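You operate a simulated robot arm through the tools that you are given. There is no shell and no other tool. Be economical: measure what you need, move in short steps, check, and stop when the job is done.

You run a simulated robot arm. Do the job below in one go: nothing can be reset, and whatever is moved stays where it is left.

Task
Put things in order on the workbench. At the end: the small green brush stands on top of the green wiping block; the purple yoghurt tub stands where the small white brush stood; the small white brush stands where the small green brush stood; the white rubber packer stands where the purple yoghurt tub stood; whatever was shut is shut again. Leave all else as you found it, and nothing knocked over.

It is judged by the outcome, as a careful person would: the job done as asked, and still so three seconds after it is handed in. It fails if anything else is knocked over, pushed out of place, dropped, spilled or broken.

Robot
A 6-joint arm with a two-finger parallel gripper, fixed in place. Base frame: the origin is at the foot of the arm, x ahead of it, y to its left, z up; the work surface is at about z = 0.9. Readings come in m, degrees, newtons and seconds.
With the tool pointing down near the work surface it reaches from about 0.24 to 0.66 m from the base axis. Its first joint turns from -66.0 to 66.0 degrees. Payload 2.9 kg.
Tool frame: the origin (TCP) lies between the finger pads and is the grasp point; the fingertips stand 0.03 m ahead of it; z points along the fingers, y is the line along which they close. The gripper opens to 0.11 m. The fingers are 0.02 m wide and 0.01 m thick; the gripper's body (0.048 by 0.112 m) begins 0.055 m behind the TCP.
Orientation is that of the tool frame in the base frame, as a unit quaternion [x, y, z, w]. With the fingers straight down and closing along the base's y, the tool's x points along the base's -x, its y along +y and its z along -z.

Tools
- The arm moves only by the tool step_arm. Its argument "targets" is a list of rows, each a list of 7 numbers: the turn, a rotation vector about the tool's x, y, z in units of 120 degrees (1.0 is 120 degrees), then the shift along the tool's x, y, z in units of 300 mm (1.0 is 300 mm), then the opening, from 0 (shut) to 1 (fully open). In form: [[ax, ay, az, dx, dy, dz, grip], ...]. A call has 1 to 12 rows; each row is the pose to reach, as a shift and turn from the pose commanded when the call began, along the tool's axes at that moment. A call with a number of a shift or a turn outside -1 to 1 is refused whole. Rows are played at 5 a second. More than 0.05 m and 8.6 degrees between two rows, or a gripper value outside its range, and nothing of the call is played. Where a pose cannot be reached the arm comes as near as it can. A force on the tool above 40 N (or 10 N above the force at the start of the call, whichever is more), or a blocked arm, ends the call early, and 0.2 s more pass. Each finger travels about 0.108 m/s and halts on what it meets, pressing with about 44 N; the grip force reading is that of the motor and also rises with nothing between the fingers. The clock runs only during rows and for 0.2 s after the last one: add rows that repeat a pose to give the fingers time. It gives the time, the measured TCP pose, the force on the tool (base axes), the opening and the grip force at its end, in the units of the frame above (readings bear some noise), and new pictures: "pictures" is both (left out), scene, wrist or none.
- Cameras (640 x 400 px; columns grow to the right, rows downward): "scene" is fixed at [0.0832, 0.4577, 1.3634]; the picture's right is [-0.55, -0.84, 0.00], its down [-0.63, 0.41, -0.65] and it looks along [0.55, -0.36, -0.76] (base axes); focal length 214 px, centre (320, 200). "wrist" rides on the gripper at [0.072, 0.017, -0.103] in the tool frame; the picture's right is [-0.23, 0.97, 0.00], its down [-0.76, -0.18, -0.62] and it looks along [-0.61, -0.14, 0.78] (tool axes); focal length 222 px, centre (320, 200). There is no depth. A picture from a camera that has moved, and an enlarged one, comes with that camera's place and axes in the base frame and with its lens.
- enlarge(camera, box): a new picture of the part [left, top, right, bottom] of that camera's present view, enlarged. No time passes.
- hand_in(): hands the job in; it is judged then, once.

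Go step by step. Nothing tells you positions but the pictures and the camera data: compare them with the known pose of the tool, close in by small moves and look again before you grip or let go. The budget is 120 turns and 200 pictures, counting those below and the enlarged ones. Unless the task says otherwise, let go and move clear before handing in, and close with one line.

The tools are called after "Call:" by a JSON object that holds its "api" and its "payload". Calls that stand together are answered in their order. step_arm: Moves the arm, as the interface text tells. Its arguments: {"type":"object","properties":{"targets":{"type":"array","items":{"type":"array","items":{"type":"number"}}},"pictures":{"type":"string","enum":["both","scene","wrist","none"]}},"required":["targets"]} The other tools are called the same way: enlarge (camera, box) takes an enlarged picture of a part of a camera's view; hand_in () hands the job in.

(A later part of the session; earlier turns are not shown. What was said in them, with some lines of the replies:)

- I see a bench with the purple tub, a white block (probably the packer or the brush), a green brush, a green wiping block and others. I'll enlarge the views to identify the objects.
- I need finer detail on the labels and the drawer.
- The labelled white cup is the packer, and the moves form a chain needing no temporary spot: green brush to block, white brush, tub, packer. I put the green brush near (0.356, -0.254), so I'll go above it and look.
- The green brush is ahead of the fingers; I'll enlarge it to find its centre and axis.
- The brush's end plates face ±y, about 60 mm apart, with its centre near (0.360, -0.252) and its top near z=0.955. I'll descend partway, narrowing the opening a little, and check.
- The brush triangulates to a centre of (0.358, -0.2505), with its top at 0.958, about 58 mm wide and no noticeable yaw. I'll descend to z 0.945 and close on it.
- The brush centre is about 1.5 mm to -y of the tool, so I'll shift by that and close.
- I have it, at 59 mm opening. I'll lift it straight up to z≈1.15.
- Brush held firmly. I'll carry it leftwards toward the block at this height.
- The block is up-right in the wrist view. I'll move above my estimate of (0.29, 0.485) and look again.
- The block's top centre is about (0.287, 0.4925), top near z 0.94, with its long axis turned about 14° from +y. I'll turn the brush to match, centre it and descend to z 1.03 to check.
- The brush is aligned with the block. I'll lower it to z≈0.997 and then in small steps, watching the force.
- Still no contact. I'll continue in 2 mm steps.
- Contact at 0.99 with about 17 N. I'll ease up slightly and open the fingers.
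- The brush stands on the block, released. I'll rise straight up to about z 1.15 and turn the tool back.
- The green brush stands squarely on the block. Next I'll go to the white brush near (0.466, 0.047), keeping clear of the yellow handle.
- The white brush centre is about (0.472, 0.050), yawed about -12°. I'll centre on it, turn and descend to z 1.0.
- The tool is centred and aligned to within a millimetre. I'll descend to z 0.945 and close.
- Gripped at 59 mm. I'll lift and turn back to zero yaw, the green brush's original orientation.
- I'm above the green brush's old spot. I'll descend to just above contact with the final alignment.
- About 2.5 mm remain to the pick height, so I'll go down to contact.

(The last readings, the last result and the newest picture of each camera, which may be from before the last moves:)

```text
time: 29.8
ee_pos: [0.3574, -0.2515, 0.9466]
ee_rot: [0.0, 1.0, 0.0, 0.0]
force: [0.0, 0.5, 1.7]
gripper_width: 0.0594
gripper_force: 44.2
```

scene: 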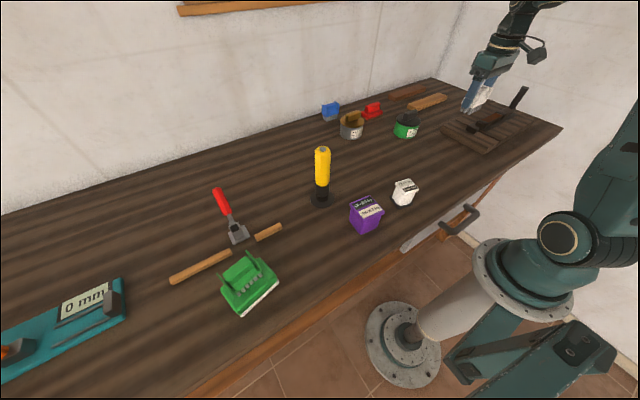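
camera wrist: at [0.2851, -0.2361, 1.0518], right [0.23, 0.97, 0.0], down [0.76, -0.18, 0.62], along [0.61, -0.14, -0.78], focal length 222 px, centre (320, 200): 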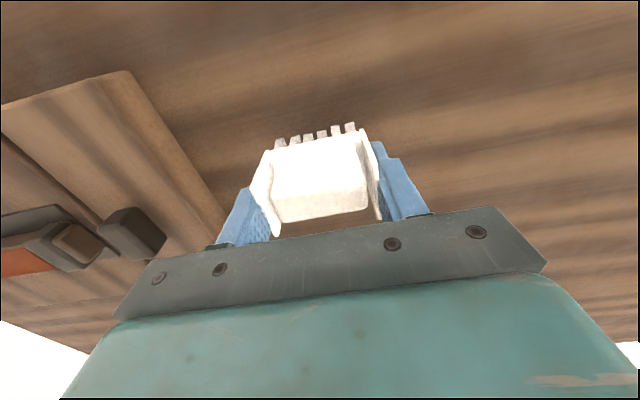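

Just touching. I'll open and rise.

Call:
{"api": "step_arm", "payload": {"targets": [[0, 0, 0, 0, 0, 0, 0.56], [0, 0, 0, 0, 0, 0, 0.65], [0, 0, 0, 0, 0, 0, 0.8], [0, 0, 0, 0, 0, 0, 0.8], [0, 0, 0, 0, 0, -0.1, 0.8], [0, 0, 0, 0, 0, -0.25, 0.8], [0, 0, 0, 0, 0, -0.4, 0.8], [0, 0, 0, 0, 0, -0.5, 0.8], [0, 0, 0, 0, 0, -0.5, 0.8]], "pictures": "both"}}

Call:
{"api": "enlarge", "payload": {"camera": "scene", "box": [400, 110, 500, 180]}}

Call:
{"api": "enlarge", "payload": {"camera": "wrist", "box": [260, 60, 400, 150]}}

```text
time: 31.8
ee_pos: [0.3583, -0.2515, 1.0972]
ee_rot: [0.001, 1.0, 0.0, 0.0]
force: [0.1, 0.3, -0.5]
gripper_width: 0.088
gripper_force: 0.1
camera wrist: at [0.2857, -0.235, 1.1997], right [0.23, 0.97, 0.0], down [0.76, -0.18, 0.62], along [0.61, -0.14, -0.78], focal length 222 px, centre (320, 200)
```

scene: 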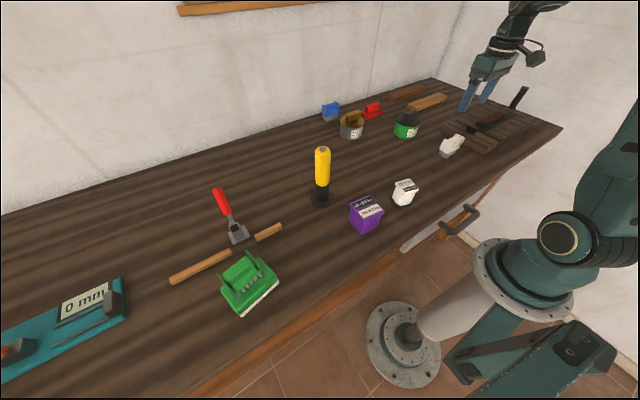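
wrist: 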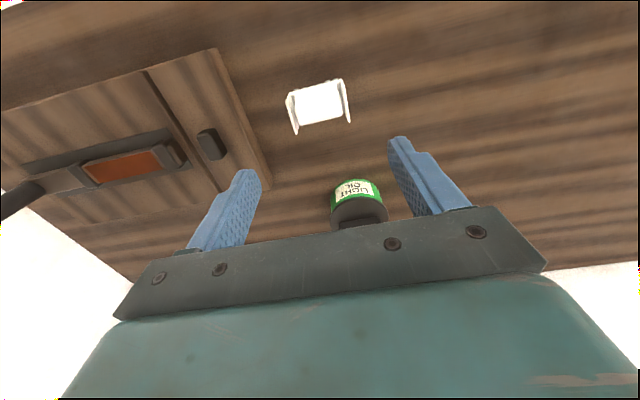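

```text
5.71 times, centred on (450, 145) of scene
camera zoom: at [0.0832, 0.4577, 1.3634], right [-0.55, -0.84, 0.0], down [-0.63, 0.41, -0.65], along [0.55, -0.36, -0.76], focal length 1226 px, centre (-423, 514)
```

zoom: 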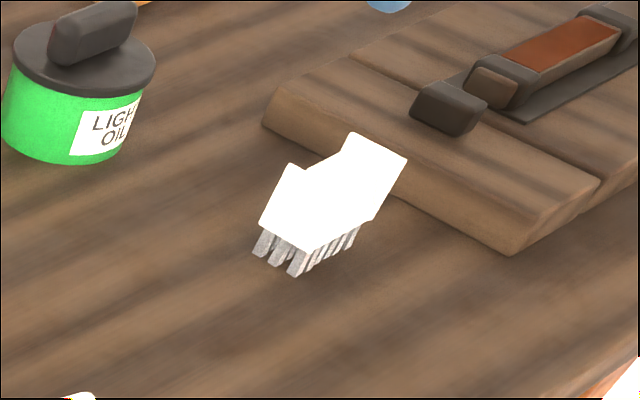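

```text
4.44 times, centred on (330, 105) of wrist
camera zoom: at [0.2857, -0.235, 1.1997], right [0.23, 0.97, 0.0], down [0.76, -0.18, 0.62], along [0.61, -0.14, -0.78], focal length 987 px, centre (276, 622)
```

zoom: 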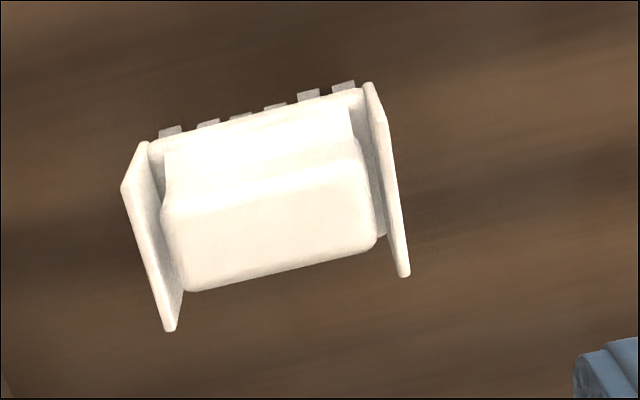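

The white brush stands upright on the green brush's old spot, within a few millimetres. Now I'll go over to the purple tub near (0.29, 0.184).

Call:
{"api": "step_arm", "payload": {"targets": [[0, 0, 0, 0.02, 0.08, -0.04, 0.9], [0, 0, 0, 0.04, 0.22, -0.08, 1], [0, 0, 0, 0.07, 0.36, -0.11, 1], [0, 0, 0, 0.1, 0.5, -0.11, 1], [0, 0, 0, 0.13, 0.64, -0.11, 1], [0, 0, 0, 0.16, 0.78, -0.11, 1], [0, 0, 0, 0.19, 0.92, -0.11, 1], [0, 0, 0, 0.193, 1.0, -0.11, 1]], "pictures": "wrist"}}

Call:
{"api": "step_arm", "payload": {"targets": [[0, 0, 0, 0, 0.1, 0, 1], [0, 0, 0, 0, 0.22, 0, 1], [0, 0, 0, 0, 0.35, 0, 1], [0, 0, 0, 0, 0.44, 0, 1], [0, 0, 0, 0, 0.44, 0, 1]], "pictures": "both"}}

Call:
{"api": "enlarge", "payload": {"camera": "wrist", "box": [200, 20, 420, 160]}}

```text
time: 33.6
ee_pos: [0.3, 0.0477, 1.128]
ee_rot: [0.0, 1.0, 0.0, 0.0]
force: [1.1, -0.3, -0.6]
gripper_width: 0.1101
gripper_force: 0.0
camera wrist: at [0.2268, 0.0639, 1.2317], right [0.23, 0.97, 0.0], down [0.76, -0.18, 0.62], along [0.61, -0.14, -0.78], focal length 222 px, centre (320, 200)
```

wrist: 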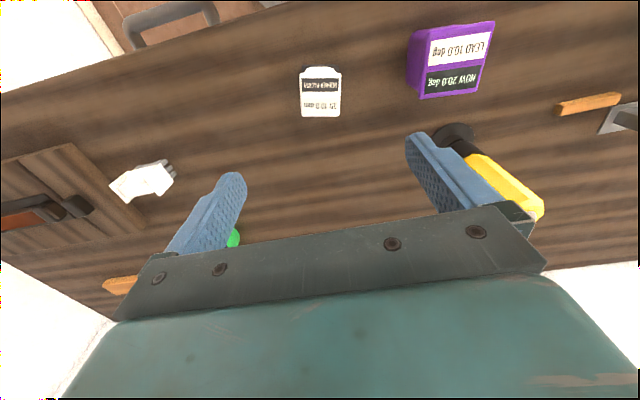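

```text
time: 34.8
ee_pos: [0.2994, 0.1797, 1.1272]
ee_rot: [0.0, 1.0, 0.001, 0.001]
force: [0.1, 0.7, 0.0]
gripper_width: 0.1102
gripper_force: 0.0
camera wrist: at [0.2271, 0.1963, 1.2309], right [0.23, 0.97, 0.0], down [0.76, -0.18, 0.62], along [0.61, -0.14, -0.78], focal length 222 px, centre (320, 200)
```

scene: 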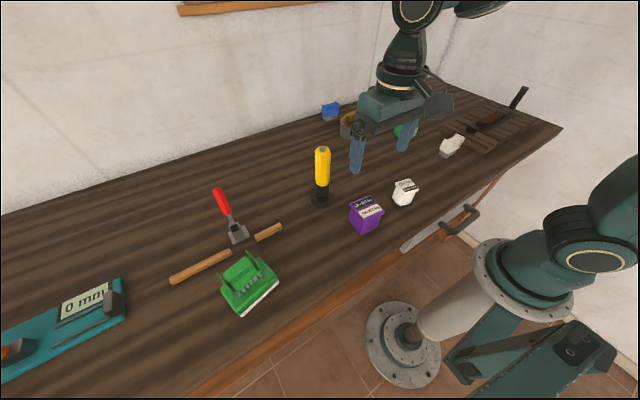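
wrist: 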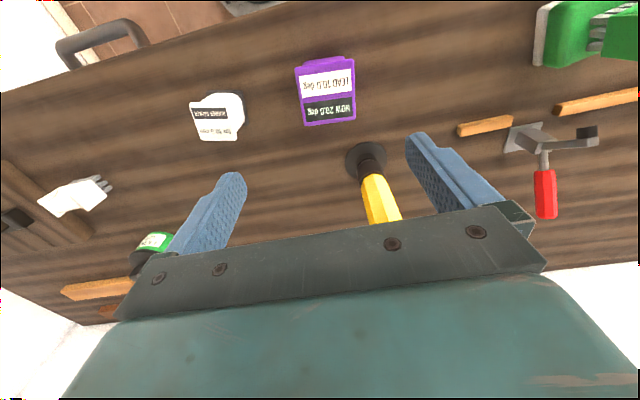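

```text
2.86 times, centred on (310, 90) of wrist
camera zoom: at [0.2271, 0.1963, 1.2309], right [0.23, 0.97, 0.0], down [0.76, -0.18, 0.62], along [0.61, -0.14, -0.78], focal length 635 px, centre (349, 514)
```

zoom: 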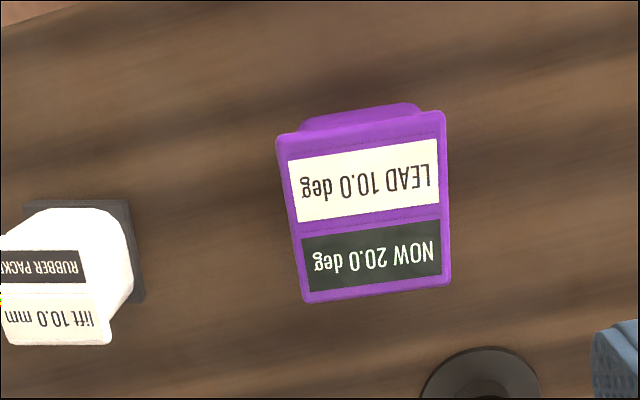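

The tub's lid is about 58 mm square, centred near (0.288, 0.190) with its top at about 0.977 and yaw about -6°. I'll align over it and descend to z 1.03.

Call:
{"api": "step_arm", "payload": {"targets": [[0, 0, 0.025, 0.02, 0.018, 0.06, 1], [0, 0, 0.05, 0.037, 0.036, 0.16, 1], [0, 0, 0.05, 0.037, 0.036, 0.26, 1], [0, 0, 0.05, 0.037, 0.036, 0.324, 1], [0, 0, 0.05, 0.037, 0.036, 0.324, 1]], "pictures": "both"}}

Call:
{"api": "enlarge", "payload": {"camera": "wrist", "box": [200, 20, 420, 160]}}

Call:
{"api": "enlarge", "payload": {"camera": "scene", "box": [310, 130, 450, 250]}}

```text
time: 36.0
ee_pos: [0.2886, 0.1905, 1.031]
ee_rot: [0.053, 0.999, 0.0, 0.0]
force: [-0.2, 0.5, -0.2]
gripper_width: 0.1101
gripper_force: 0.0
camera wrist: at [0.2184, 0.2146, 1.1344], right [0.33, 0.94, 0.0], down [0.74, -0.26, 0.62], along [0.59, -0.2, -0.78], focal length 222 px, centre (320, 200)
```

scene: 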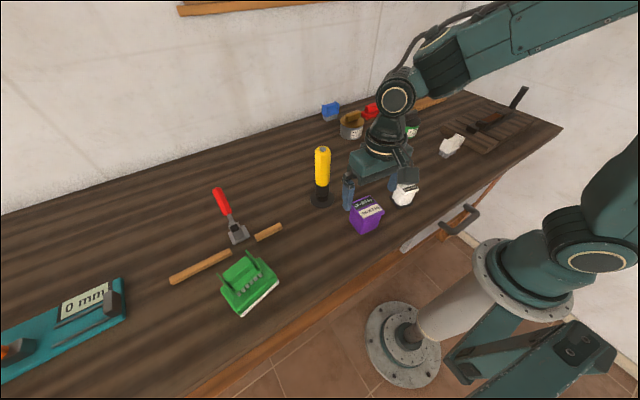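
wrist: 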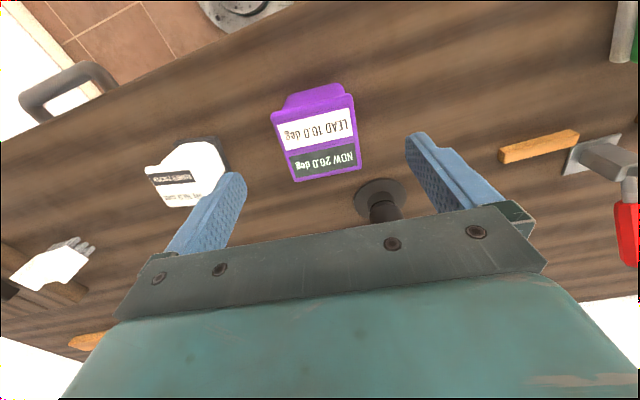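

```text
2.86 times, centred on (310, 90) of wrist
camera zoom: at [0.2184, 0.2146, 1.1344], right [0.33, 0.94, 0.0], down [0.74, -0.26, 0.62], along [0.59, -0.2, -0.78], focal length 635 px, centre (349, 514)
```

zoom: 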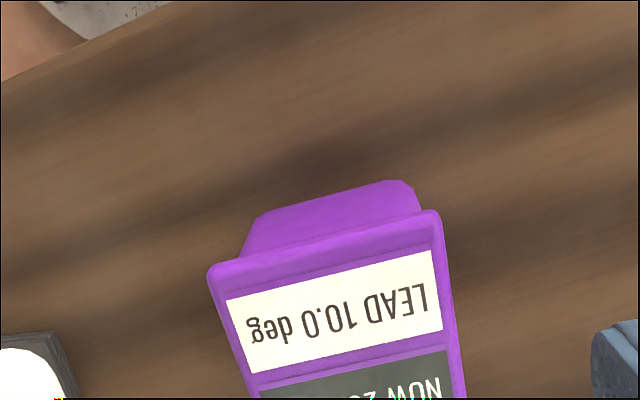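

```text
3.33 times, centred on (380, 190) of scene
camera zoom: at [0.0832, 0.4577, 1.3634], right [-0.55, -0.84, 0.0], down [-0.63, 0.41, -0.65], along [0.55, -0.36, -0.76], focal length 715 px, centre (120, 233)
```

zoom: 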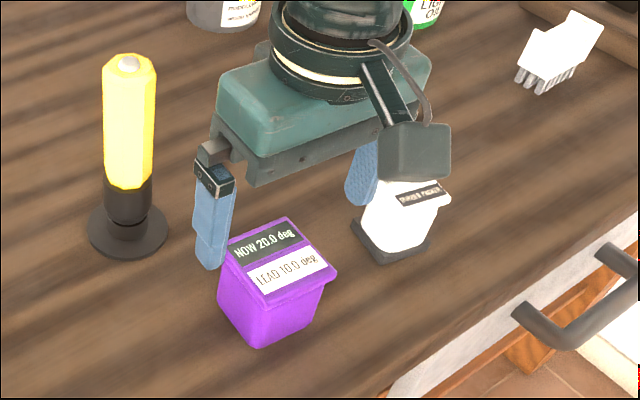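

A cross-check puts the tub top at z≈0.965 and its centre at (0.291, 0.190). I'll descend to z 0.952 and close.

Call:
{"api": "step_arm", "payload": {"targets": [[0, 0, 0, -0.008, -0.001, 0.1, 1], [0, 0, 0, -0.008, -0.001, 0.2, 1], [0, 0, 0, -0.008, -0.001, 0.263, 1], [0, 0, 0, -0.008, -0.001, 0.263, 1]], "pictures": "both"}}

Call:
{"api": "enlarge", "payload": {"camera": "scene", "box": [310, 130, 450, 250]}}

```text
time: 37.0
ee_pos: [0.2912, 0.1895, 0.9522]
ee_rot: [0.053, 0.999, 0.001, 0.0]
force: [-0.3, 0.4, 0.4]
gripper_width: 0.1099
gripper_force: 0.2
camera wrist: at [0.2206, 0.2136, 1.0557], right [0.33, 0.94, 0.0], down [0.74, -0.26, 0.62], along [0.59, -0.2, -0.78], focal length 222 px, centre (320, 200)
```

scene: 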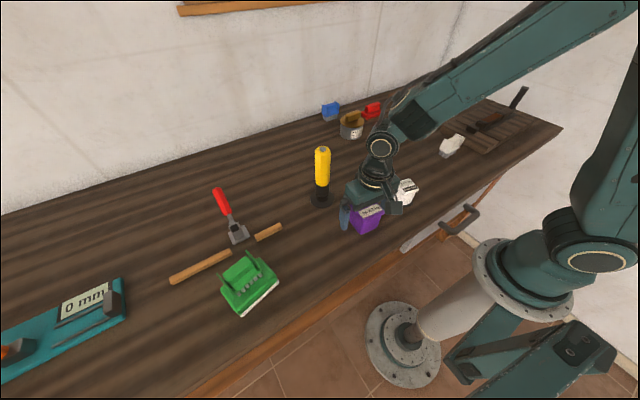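
wrist: 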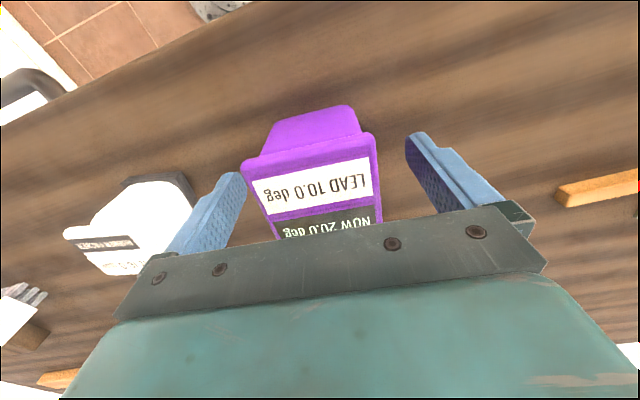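

```text
3.33 times, centred on (380, 190) of scene
camera zoom: at [0.0832, 0.4577, 1.3634], right [-0.55, -0.84, 0.0], down [-0.63, 0.41, -0.65], along [0.55, -0.36, -0.76], focal length 715 px, centre (120, 233)
```

zoom: 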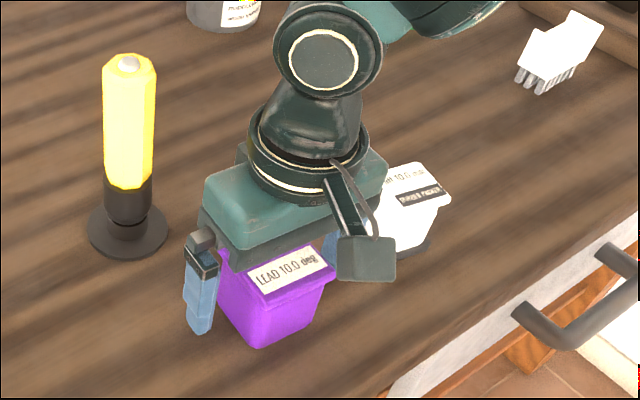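

It looks aligned with clearance on both sides. I'll close on the tub.

Call:
{"api": "step_arm", "payload": {"targets": [[0, 0, 0, 0, 0, 0, 0.75], [0, 0, 0, 0, 0, 0, 0.55], [0, 0, 0, 0, 0, 0, 0.4], [0, 0, 0, 0, 0, 0, 0.3], [0, 0, 0, 0, 0, 0, 0.3]], "pictures": "wrist"}}

```text
time: 38.2
ee_pos: [0.2907, 0.1907, 0.9534]
ee_rot: [0.053, 0.999, -0.001, 0.0]
force: [-0.1, 0.3, 0.1]
gripper_width: 0.0595
gripper_force: 44.1
camera wrist: at [0.2206, 0.2136, 1.056], right [0.33, 0.94, 0.0], down [0.74, -0.26, 0.62], along [0.59, -0.2, -0.78], focal length 222 px, centre (320, 200)
```

wrist: 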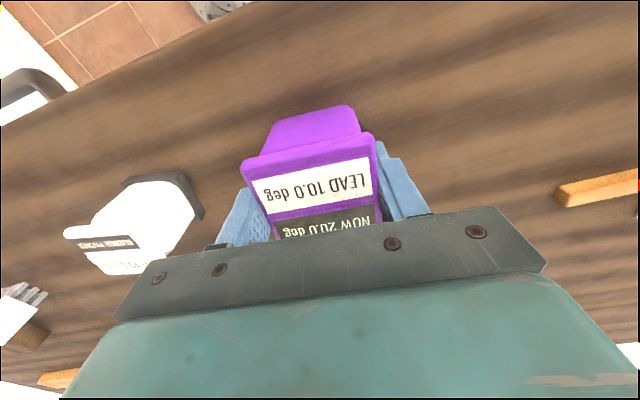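

Gripped at 59.5 mm with no shift. I'll lift gently and check that it stays level.

Call:
{"api": "step_arm", "payload": {"targets": [[0, 0, 0, 0, 0, -0.04, 0.3], [0, 0, 0, 0, 0, -0.12, 0.3], [0, 0, 0, 0, 0, -0.24, 0.3], [0, 0, 0, 0, 0, -0.36, 0.3], [0, 0, 0, 0, 0, -0.45, 0.3], [0, 0, 0, 0, 0, -0.5, 0.3], [0, 0, 0, 0, 0, -0.5, 0.3]], "pictures": "both"}}

```text
time: 39.8
ee_pos: [0.2909, 0.19, 1.1032]
ee_rot: [0.052, 0.999, 0.0, 0.0]
force: [-0.2, 0.3, -2.6]
gripper_width: 0.0595
gripper_force: 43.8
camera wrist: at [0.2208, 0.2134, 1.206], right [0.33, 0.94, 0.0], down [0.74, -0.26, 0.62], along [0.59, -0.2, -0.78], focal length 222 px, centre (320, 200)
```

scene: 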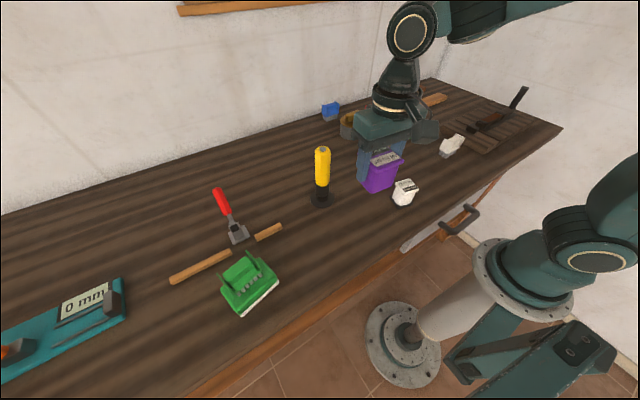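
wrist: 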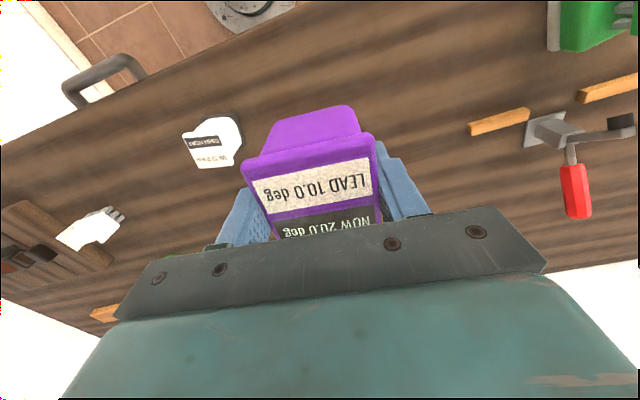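

The tub is level and stable. I'll carry it to the white brush's old spot (0.471, 0.0495).

Call:
{"api": "step_arm", "payload": {"targets": [[0, 0, 0, -0.05, -0.03, 0, 0.3], [0, 0, 0, -0.16, -0.1, 0, 0.3], [0, 0, 0, -0.28, -0.175, 0, 0.3], [0, 0, 0, -0.4, -0.25, 0, 0.3], [0, 0, 0, -0.52, -0.325, 0, 0.3], [0, 0, 0, -0.61, -0.38, 0, 0.3], [0, 0, 0, -0.6456, -0.403, 0, 0.3], [0, 0, 0, -0.6456, -0.403, 0, 0.3]], "pictures": "both"}}

```text
time: 41.6
ee_pos: [0.4714, 0.0487, 1.1027]
ee_rot: [0.052, 0.999, 0.0, 0.0]
force: [0.2, -0.4, -3.0]
gripper_width: 0.0596
gripper_force: 44.0
camera wrist: at [0.4004, 0.0728, 1.2054], right [0.33, 0.94, 0.0], down [0.74, -0.26, 0.62], along [0.59, -0.2, -0.78], focal length 222 px, centre (320, 200)
```

scene: 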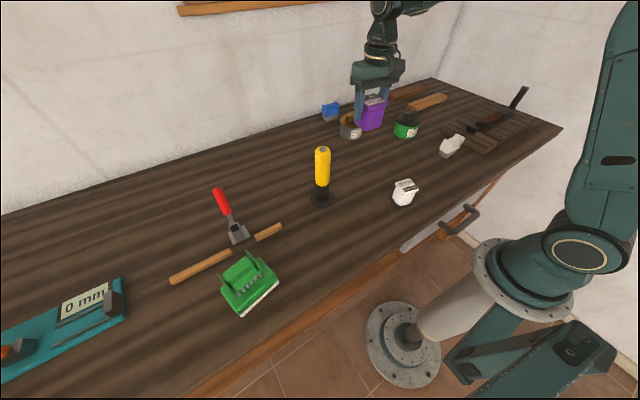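
wrist: 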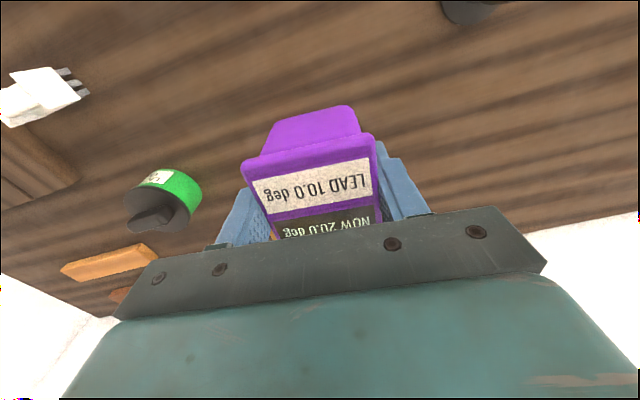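

I'm over the spot. I'll lower the tub to just above the surface, then ease down.

Call:
{"api": "step_arm", "payload": {"targets": [[0, 0, 0, 0, 0, 0.1, 0.3], [0, 0, 0, 0, 0, 0.22, 0.3], [0, 0, 0, 0, 0, 0.34, 0.3], [0, 0, 0, 0, 0, 0.44, 0.3], [0, 0, 0, 0, 0, 0.483, 0.3], [0, 0, 0, 0, 0, 0.483, 0.3]], "pictures": "none"}}

Call:
{"api": "step_arm", "payload": {"targets": [[0, 0, 0, 0, 0, 0.006, 0.3], [0, 0, 0, 0, 0, 0.012, 0.3], [0, 0, 0, 0, 0, 0.016, 0.3], [0, 0, 0, 0, 0, 0.016, 0.3]], "pictures": "scene"}}

```text
time: 43.0
ee_pos: [0.4721, 0.0484, 0.9562]
ee_rot: [0.052, 0.999, 0.0, 0.0]
force: [0.0, -0.4, -1.9]
gripper_width: 0.0597
gripper_force: 43.5
```

```text
time: 44.0
ee_pos: [0.4717, 0.0493, 0.9528]
ee_rot: [0.053, 0.999, 0.0, 0.0]
force: [-0.3, -0.5, -2.7]
gripper_width: 0.0595
gripper_force: 44.3
```

scene: 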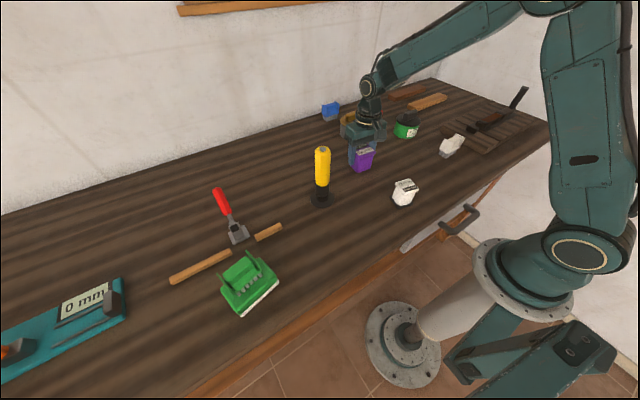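

The weight is still hanging on the gripper, so I'll ease down another 2 mm.

Call:
{"api": "step_arm", "payload": {"targets": [[0, 0, 0, 0, 0, 0.003, 0.3], [0, 0, 0, 0, 0, 0.006, 0.3], [0, 0, 0, 0, 0, 0.006, 0.3]], "pictures": "none"}}

```text
time: 44.8
ee_pos: [0.4724, 0.0488, 0.953]
ee_rot: [0.053, 0.999, 0.0, 0.002]
force: [-5.3, -2.5, 27.2]
gripper_width: 0.0597
gripper_force: 43.5
```

Firm contact. I'll back off a touch, open and rise.

Call:
{"api": "step_arm", "payload": {"targets": [[0, 0, 0, 0, 0, -0.003, 0.3], [0, 0, 0, 0, 0, -0.0045, 0.3], [0, 0, 0, 0, 0, -0.0045, 0.57], [0, 0, 0, 0, 0, -0.0045, 0.7], [0, 0, 0, 0, 0, -0.0045, 0.9], [0, 0, 0, 0, 0, -0.0045, 0.9]], "pictures": "wrist"}}

Call:
{"api": "step_arm", "payload": {"targets": [[0, 0, 0, 0, 0, -0.08, 0.9], [0, 0, 0, 0, 0, -0.22, 0.9], [0, 0, 0, 0, 0, -0.36, 0.9], [0, 0, -0.025, 0, 0, -0.5, 0.9], [0, 0, -0.05, 0, 0, -0.6, 0.9], [0, 0, -0.05, 0, 0, -0.6, 0.9]], "pictures": "both"}}

```text
time: 46.2
ee_pos: [0.4711, 0.0487, 0.9519]
ee_rot: [0.052, 0.999, 0.0, 0.001]
force: [0.9, 0.6, 0.5]
gripper_width: 0.0991
gripper_force: 0.0
camera wrist: at [0.4005, 0.0732, 1.0555], right [0.33, 0.94, 0.0], down [0.74, -0.26, 0.62], along [0.59, -0.2, -0.78], focal length 222 px, centre (320, 200)
```

wrist: 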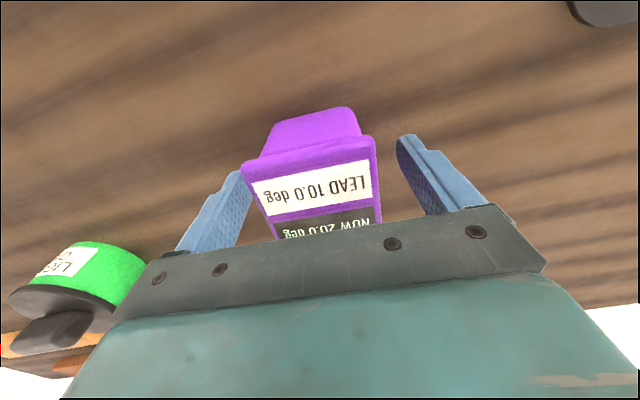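

```text
time: 47.6
ee_pos: [0.4707, 0.0497, 1.1337]
ee_rot: [0.0, 1.0, 0.0, 0.0]
force: [0.6, 0.1, -0.3]
gripper_width: 0.0989
gripper_force: 0.0
camera wrist: at [0.3991, 0.0655, 1.2364], right [0.23, 0.97, 0.0], down [0.76, -0.18, 0.62], along [0.61, -0.14, -0.78], focal length 222 px, centre (320, 200)
```

scene: 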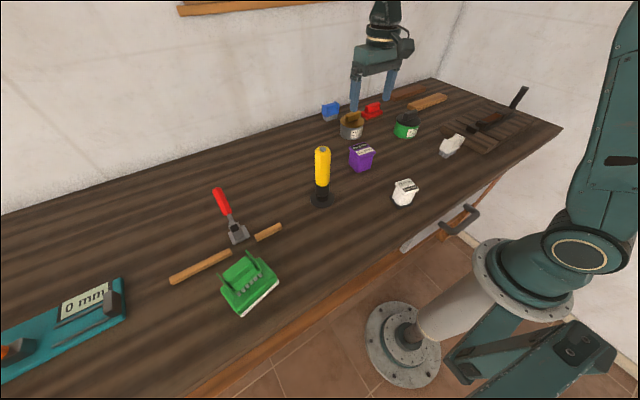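
wrist: 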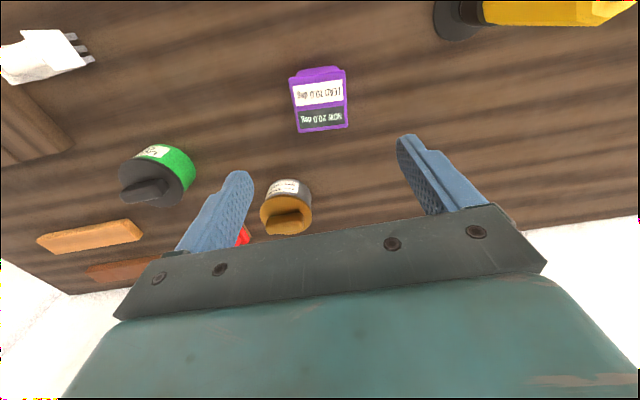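

The tub stands upright on the white brush's spot. Now I'll go over to the packer near (0.286, 0.052).

Call:
{"api": "step_arm", "payload": {"targets": [[0, 0, 0, 0.1, 0, 0.0, 1], [0, 0, 0, 0.24, 0, 0.0, 1], [0, 0, 0, 0.38, 0, 0.0, 1], [0, 0, 0, 0.5, 0.0, 0.01, 1], [0, 0, 0, 0.57, 0.0, 0.02, 1], [0, 0, 0, 0.57, 0.0, 0.02, 1]], "pictures": "wrist"}}

Call:
{"api": "enlarge", "payload": {"camera": "wrist", "box": [240, 30, 400, 140]}}

Call:
{"api": "enlarge", "payload": {"camera": "scene", "box": [370, 165, 440, 220]}}

```text
time: 49.0
ee_pos: [0.2996, 0.0501, 1.1264]
ee_rot: [0.0, 1.0, 0.0, 0.0]
force: [0.4, 0.3, 1.8]
gripper_width: 0.1097
gripper_force: 0.1
camera wrist: at [0.2277, 0.0664, 1.229], right [0.23, 0.97, 0.0], down [0.76, -0.18, 0.62], along [0.61, -0.14, -0.78], focal length 222 px, centre (320, 200)
```

wrist: 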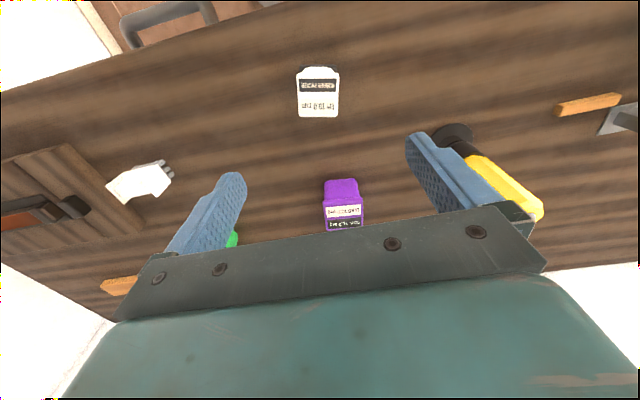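

```text
3.64 times, centred on (320, 85) of wrist
camera zoom: at [0.2277, 0.0664, 1.229], right [0.23, 0.97, 0.0], down [0.76, -0.18, 0.62], along [0.61, -0.14, -0.78], focal length 808 px, centre (320, 618)
```

zoom: 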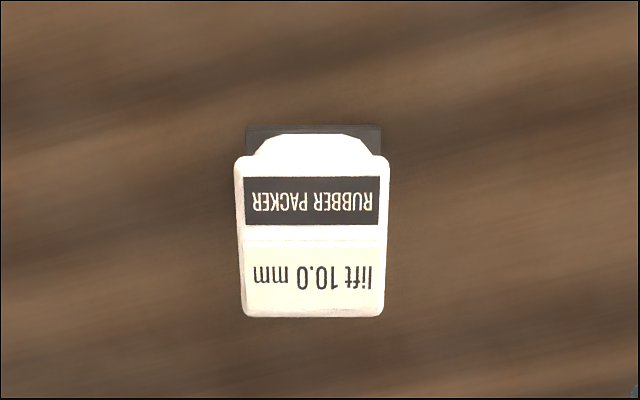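

```text
7.27 times, centred on (405, 192) of scene
camera zoom: at [0.0832, 0.4577, 1.3634], right [-0.55, -0.84, 0.0], down [-0.63, 0.41, -0.65], along [0.55, -0.36, -0.76], focal length 1560 px, centre (-298, 254)
```

zoom: 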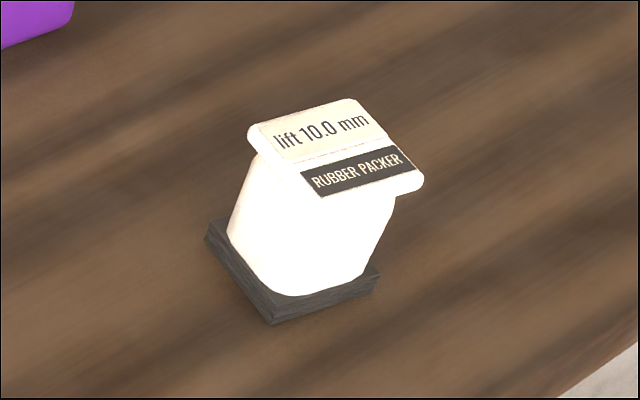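

The packer (white cup on its dark rubber foot) is centred at about (0.2915, 0.050), top about z 0.958, 45 mm square, yaw about -12.5°. I'll align over it and descend to z 1.02.

Call:
{"api": "step_arm", "payload": {"targets": [[0, 0, 0.052, 0.014, -0.001, 0.08, 0.9], [0, 0, 0.104, 0.027, -0.001, 0.2, 0.85], [0, 0, 0.104, 0.027, -0.001, 0.3, 0.85], [0, 0, 0.104, 0.027, -0.001, 0.355, 0.85], [0, 0, 0.104, 0.027, -0.001, 0.355, 0.85]], "pictures": "wrist"}}

Call:
{"api": "enlarge", "payload": {"camera": "wrist", "box": [230, 70, 410, 190]}}

```text
time: 50.2
ee_pos: [0.2927, 0.0489, 1.0202]
ee_rot: [0.109, 0.994, 0.001, 0.0]
force: [-0.8, -0.7, 0.2]
gripper_width: 0.0936
gripper_force: 0.0
camera wrist: at [0.2247, 0.081, 1.1235], right [0.43, 0.9, 0.0], down [0.7, -0.34, 0.62], along [0.56, -0.27, -0.78], focal length 222 px, centre (320, 200)
```

wrist: 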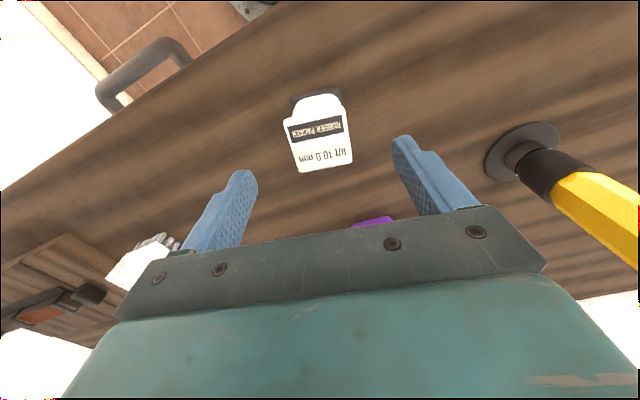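

```text
3.33 times, centred on (320, 130) of wrist
camera zoom: at [0.2247, 0.081, 1.1235], right [0.43, 0.9, 0.0], down [0.7, -0.34, 0.62], along [0.56, -0.27, -0.78], focal length 740 px, centre (320, 433)
```

zoom: 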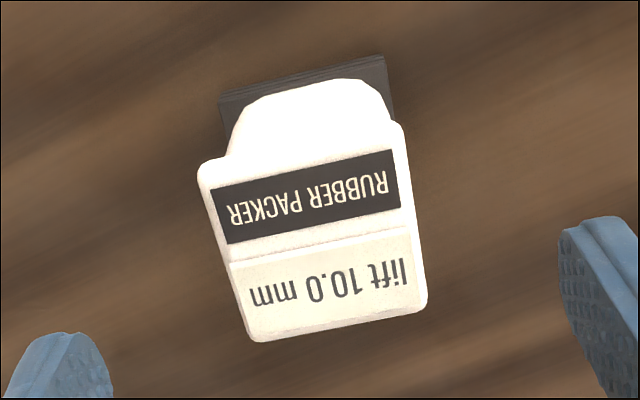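

Centred and aligned. I'll descend to z 0.944 and close on it.

Call:
{"api": "step_arm", "payload": {"targets": [[0, 0, 0, 0, -0.001, 0.1, 0.85], [0, 0, 0, 0, -0.001, 0.2, 0.85], [0, 0, 0, 0, -0.001, 0.253, 0.85], [0, 0, 0, 0, -0.001, 0.253, 0.85], [0, 0, 0, 0, -0.001, 0.253, 0.6], [0, 0, 0, 0, -0.001, 0.253, 0.45], [0, 0, 0, 0, -0.001, 0.253, 0.3], [0, 0, 0, 0, -0.001, 0.253, 0.2], [0, 0, 0, 0, -0.001, 0.253, 0.2]], "pictures": "both"}}

Call:
{"api": "enlarge", "payload": {"camera": "scene", "box": [340, 140, 460, 240]}}

```text
time: 52.2
ee_pos: [0.2923, 0.0488, 0.9442]
ee_rot: [0.109, 0.994, 0.0, 0.0]
force: [0.4, -0.3, -0.1]
gripper_width: 0.0446
gripper_force: 43.5
camera wrist: at [0.2251, 0.0807, 1.0473], right [0.43, 0.9, 0.0], down [0.71, -0.34, 0.62], along [0.56, -0.27, -0.78], focal length 222 px, centre (320, 200)
```

scene: 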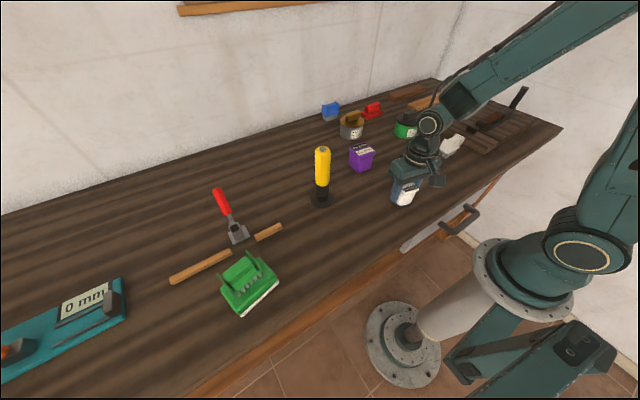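
wrist: 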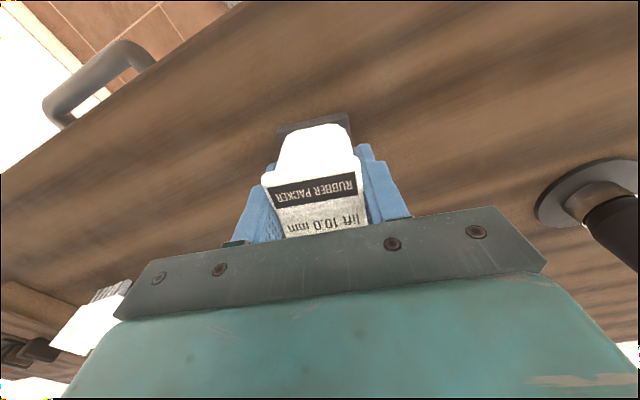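

```text
4.00 times, centred on (400, 190) of scene
camera zoom: at [0.0833, 0.4577, 1.3634], right [-0.55, -0.84, 0.0], down [-0.63, 0.41, -0.65], along [0.55, -0.36, -0.76], focal length 858 px, centre (0, 240)
```

zoom: 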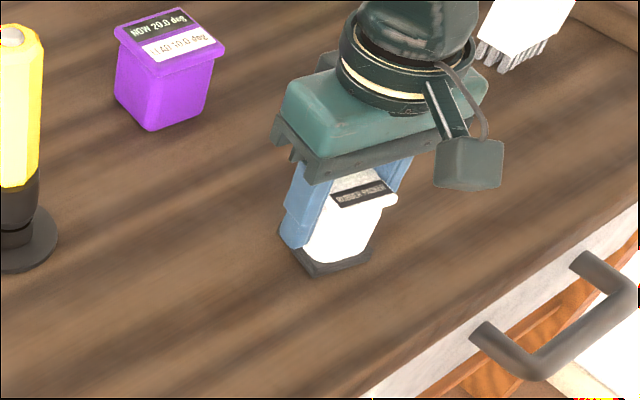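

Gripped at 45 mm. I'll lift a little and check that the dark foot comes along.

Call:
{"api": "step_arm", "payload": {"targets": [[0, 0, 0, 0, 0, -0.03, 0.2], [0, 0, 0, 0, 0, -0.08, 0.2], [0, 0, 0, 0, 0, -0.14, 0.2], [0, 0, 0, 0, 0, -0.2, 0.2], [0, 0, 0, 0, 0, -0.2, 0.2]], "pictures": "wrist"}}

Call:
{"api": "enlarge", "payload": {"camera": "scene", "box": [340, 140, 460, 240]}}

```text
time: 53.4
ee_pos: [0.2925, 0.0489, 1.0053]
ee_rot: [0.109, 0.994, 0.0, -0.001]
force: [-0.6, 0.1, -1.0]
gripper_width: 0.0447
gripper_force: 44.2
camera wrist: at [0.2251, 0.0803, 1.1074], right [0.43, 0.9, 0.0], down [0.71, -0.34, 0.62], along [0.56, -0.27, -0.78], focal length 222 px, centre (320, 200)
```

wrist: 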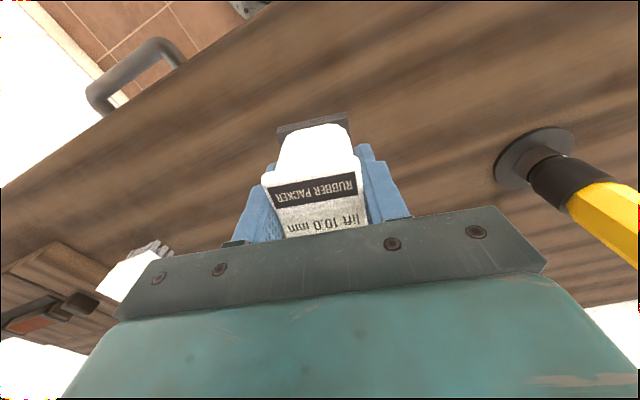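

```text
4.00 times, centred on (400, 190) of scene
camera zoom: at [0.0832, 0.4577, 1.3634], right [-0.55, -0.84, 0.0], down [-0.63, 0.41, -0.65], along [0.55, -0.36, -0.76], focal length 858 px, centre (0, 240)
```

zoom: 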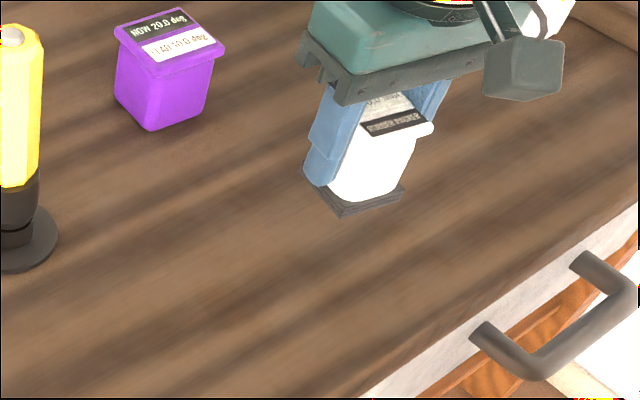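

The foot is part of it and comes along. I'll carry it to the tub's old spot (0.291, 0.190).

Call:
{"api": "step_arm", "payload": {"targets": [[0, 0, 0, 0.012, 0.06, -0.04, 0.2], [0, 0, -0.025, 0.04, 0.18, -0.07, 0.2], [0, 0, -0.05, 0.07, 0.31, -0.07, 0.2], [0, 0, -0.05, 0.095, 0.42, -0.07, 0.2], [0, 0, -0.05, 0.103, 0.458, -0.07, 0.2], [0, 0, -0.05, 0.103, 0.458, 0.05, 0.2], [0, 0, -0.05, 0.103, 0.458, 0.13, 0.2], [0, 0, -0.05, 0.103, 0.458, 0.18, 0.2], [0, 0, -0.05, 0.103, 0.458, 0.18, 0.2]], "pictures": "both"}}

```text
time: 55.4
ee_pos: [0.2911, 0.1906, 0.9504]
ee_rot: [0.057, 0.998, 0.0, 0.0]
force: [0.1, 0.8, -1.1]
gripper_width: 0.0443
gripper_force: 43.7
camera wrist: at [0.2212, 0.2144, 1.0532], right [0.34, 0.94, 0.0], down [0.74, -0.26, 0.62], along [0.59, -0.21, -0.78], focal length 222 px, centre (320, 200)
```

scene: 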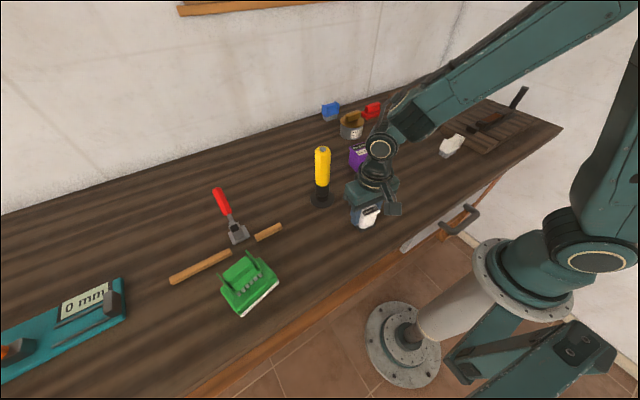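
wrist: 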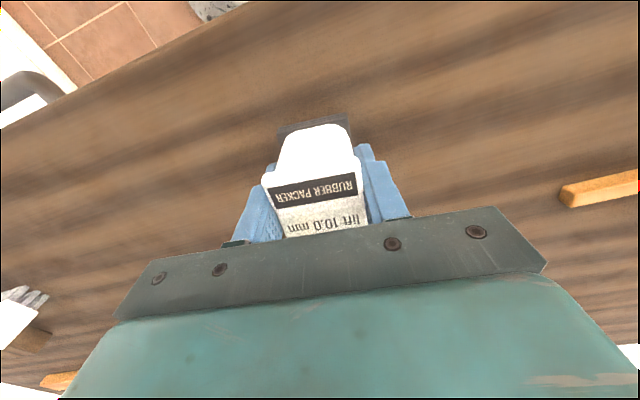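

Right over the spot, about 6 mm up. I'll ease down to contact.

Call:
{"api": "step_arm", "payload": {"targets": [[0, 0, 0, 0, 0, 0.007, 0.2], [0, 0, 0, 0, 0, 0.014, 0.2], [0, 0, 0, 0, 0, 0.019, 0.2], [0, 0, 0, 0, 0, 0.019, 0.2]], "pictures": "none"}}

```text
time: 56.4
ee_pos: [0.291, 0.1893, 0.9443]
ee_rot: [0.057, 0.998, 0.0, 0.0]
force: [-0.1, -0.1, -0.9]
gripper_width: 0.0446
gripper_force: 44.1
```

Call:
{"api": "step_arm", "payload": {"targets": [[0, 0, 0, 0, 0, 0.002, 0.2], [0, 0, 0, 0, 0, 0.004, 0.2], [0, 0, 0, 0, 0, 0.004, 0.2]], "pictures": "none"}}

```text
time: 57.2
ee_pos: [0.2911, 0.1891, 0.9442]
ee_rot: [0.057, 0.998, 0.001, 0.0]
force: [-6.0, -1.8, 20.9]
gripper_width: 0.0445
gripper_force: 43.6
```

Contact made. I'll back off slightly, open, rise and inspect.

Call:
{"api": "step_arm", "payload": {"targets": [[0, 0, 0, 0, 0, -0.002, 0.2], [0, 0, 0, 0, 0, -0.003, 0.2], [0, 0, 0, 0, 0, -0.003, 0.43], [0, 0, 0, 0, 0, -0.003, 0.55], [0, 0, 0, 0, 0, -0.003, 0.8], [0, 0, 0, 0, 0, -0.003, 0.8], [0, 0, 0, 0, 0, -0.1, 0.8], [0, 0, 0, 0, 0, -0.25, 0.8], [0, 0, 0, 0, 0, -0.4, 0.8], [0, 0, 0, 0, 0, -0.55, 0.8], [0, 0, 0, 0, 0, -0.65, 0.8], [0, 0, 0, 0, 0, -0.65, 0.8]], "pictures": "both"}}

Call:
{"api": "enlarge", "payload": {"camera": "scene", "box": [300, 90, 480, 240]}}

Call:
{"api": "enlarge", "payload": {"camera": "scene", "box": [160, 170, 320, 330]}}

```text
time: 59.8
ee_pos: [0.2902, 0.189, 1.1399]
ee_rot: [0.057, 0.998, 0.0, -0.001]
force: [0.0, 0.2, 0.5]
gripper_width: 0.088
gripper_force: 0.0
camera wrist: at [0.2206, 0.214, 1.2423], right [0.34, 0.94, 0.0], down [0.74, -0.26, 0.62], along [0.59, -0.21, -0.78], focal length 222 px, centre (320, 200)
```

scene: 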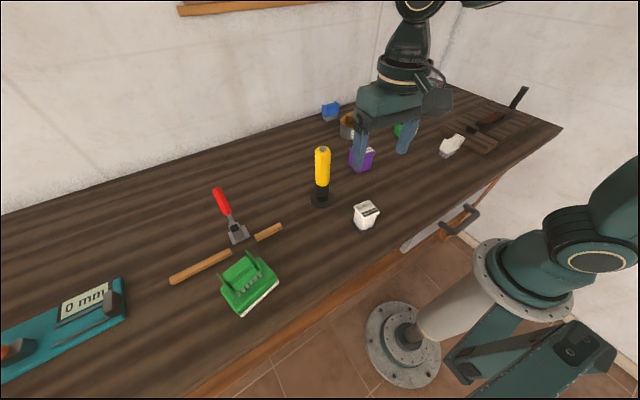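
wrist: 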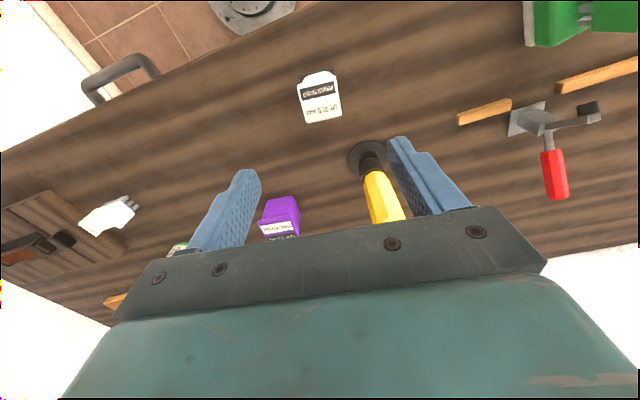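

```text
2.67 times, centred on (390, 165) of scene
camera zoom: at [0.0832, 0.4577, 1.3634], right [-0.55, -0.84, 0.0], down [-0.63, 0.41, -0.65], along [0.55, -0.36, -0.76], focal length 572 px, centre (133, 293)
```

zoom: 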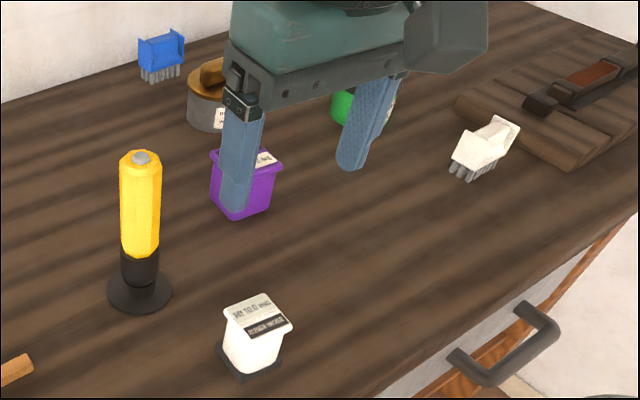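

```text
2.50 times, centred on (240, 250) of scene
camera zoom: at [0.0832, 0.4577, 1.3634], right [-0.55, -0.84, 0.0], down [-0.63, 0.41, -0.65], along [0.55, -0.36, -0.76], focal length 536 px, centre (520, 75)
```

zoom: 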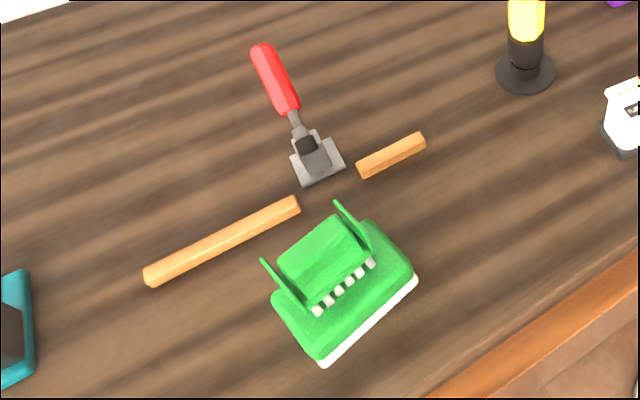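

All four things are upright and on their spots, nothing else has moved, the drawer was never opened, and the gripper is clear. I'm handing in.

Call:
{"api": "hand_in", "payload": {}}

```text
The job is handed in.
```

I handed the job in with all four moves done: the green brush is on the wiping block, the tub on the white brush's spot, the white brush about 5 mm off the green brush's spot, and the packer on the tub's spot.
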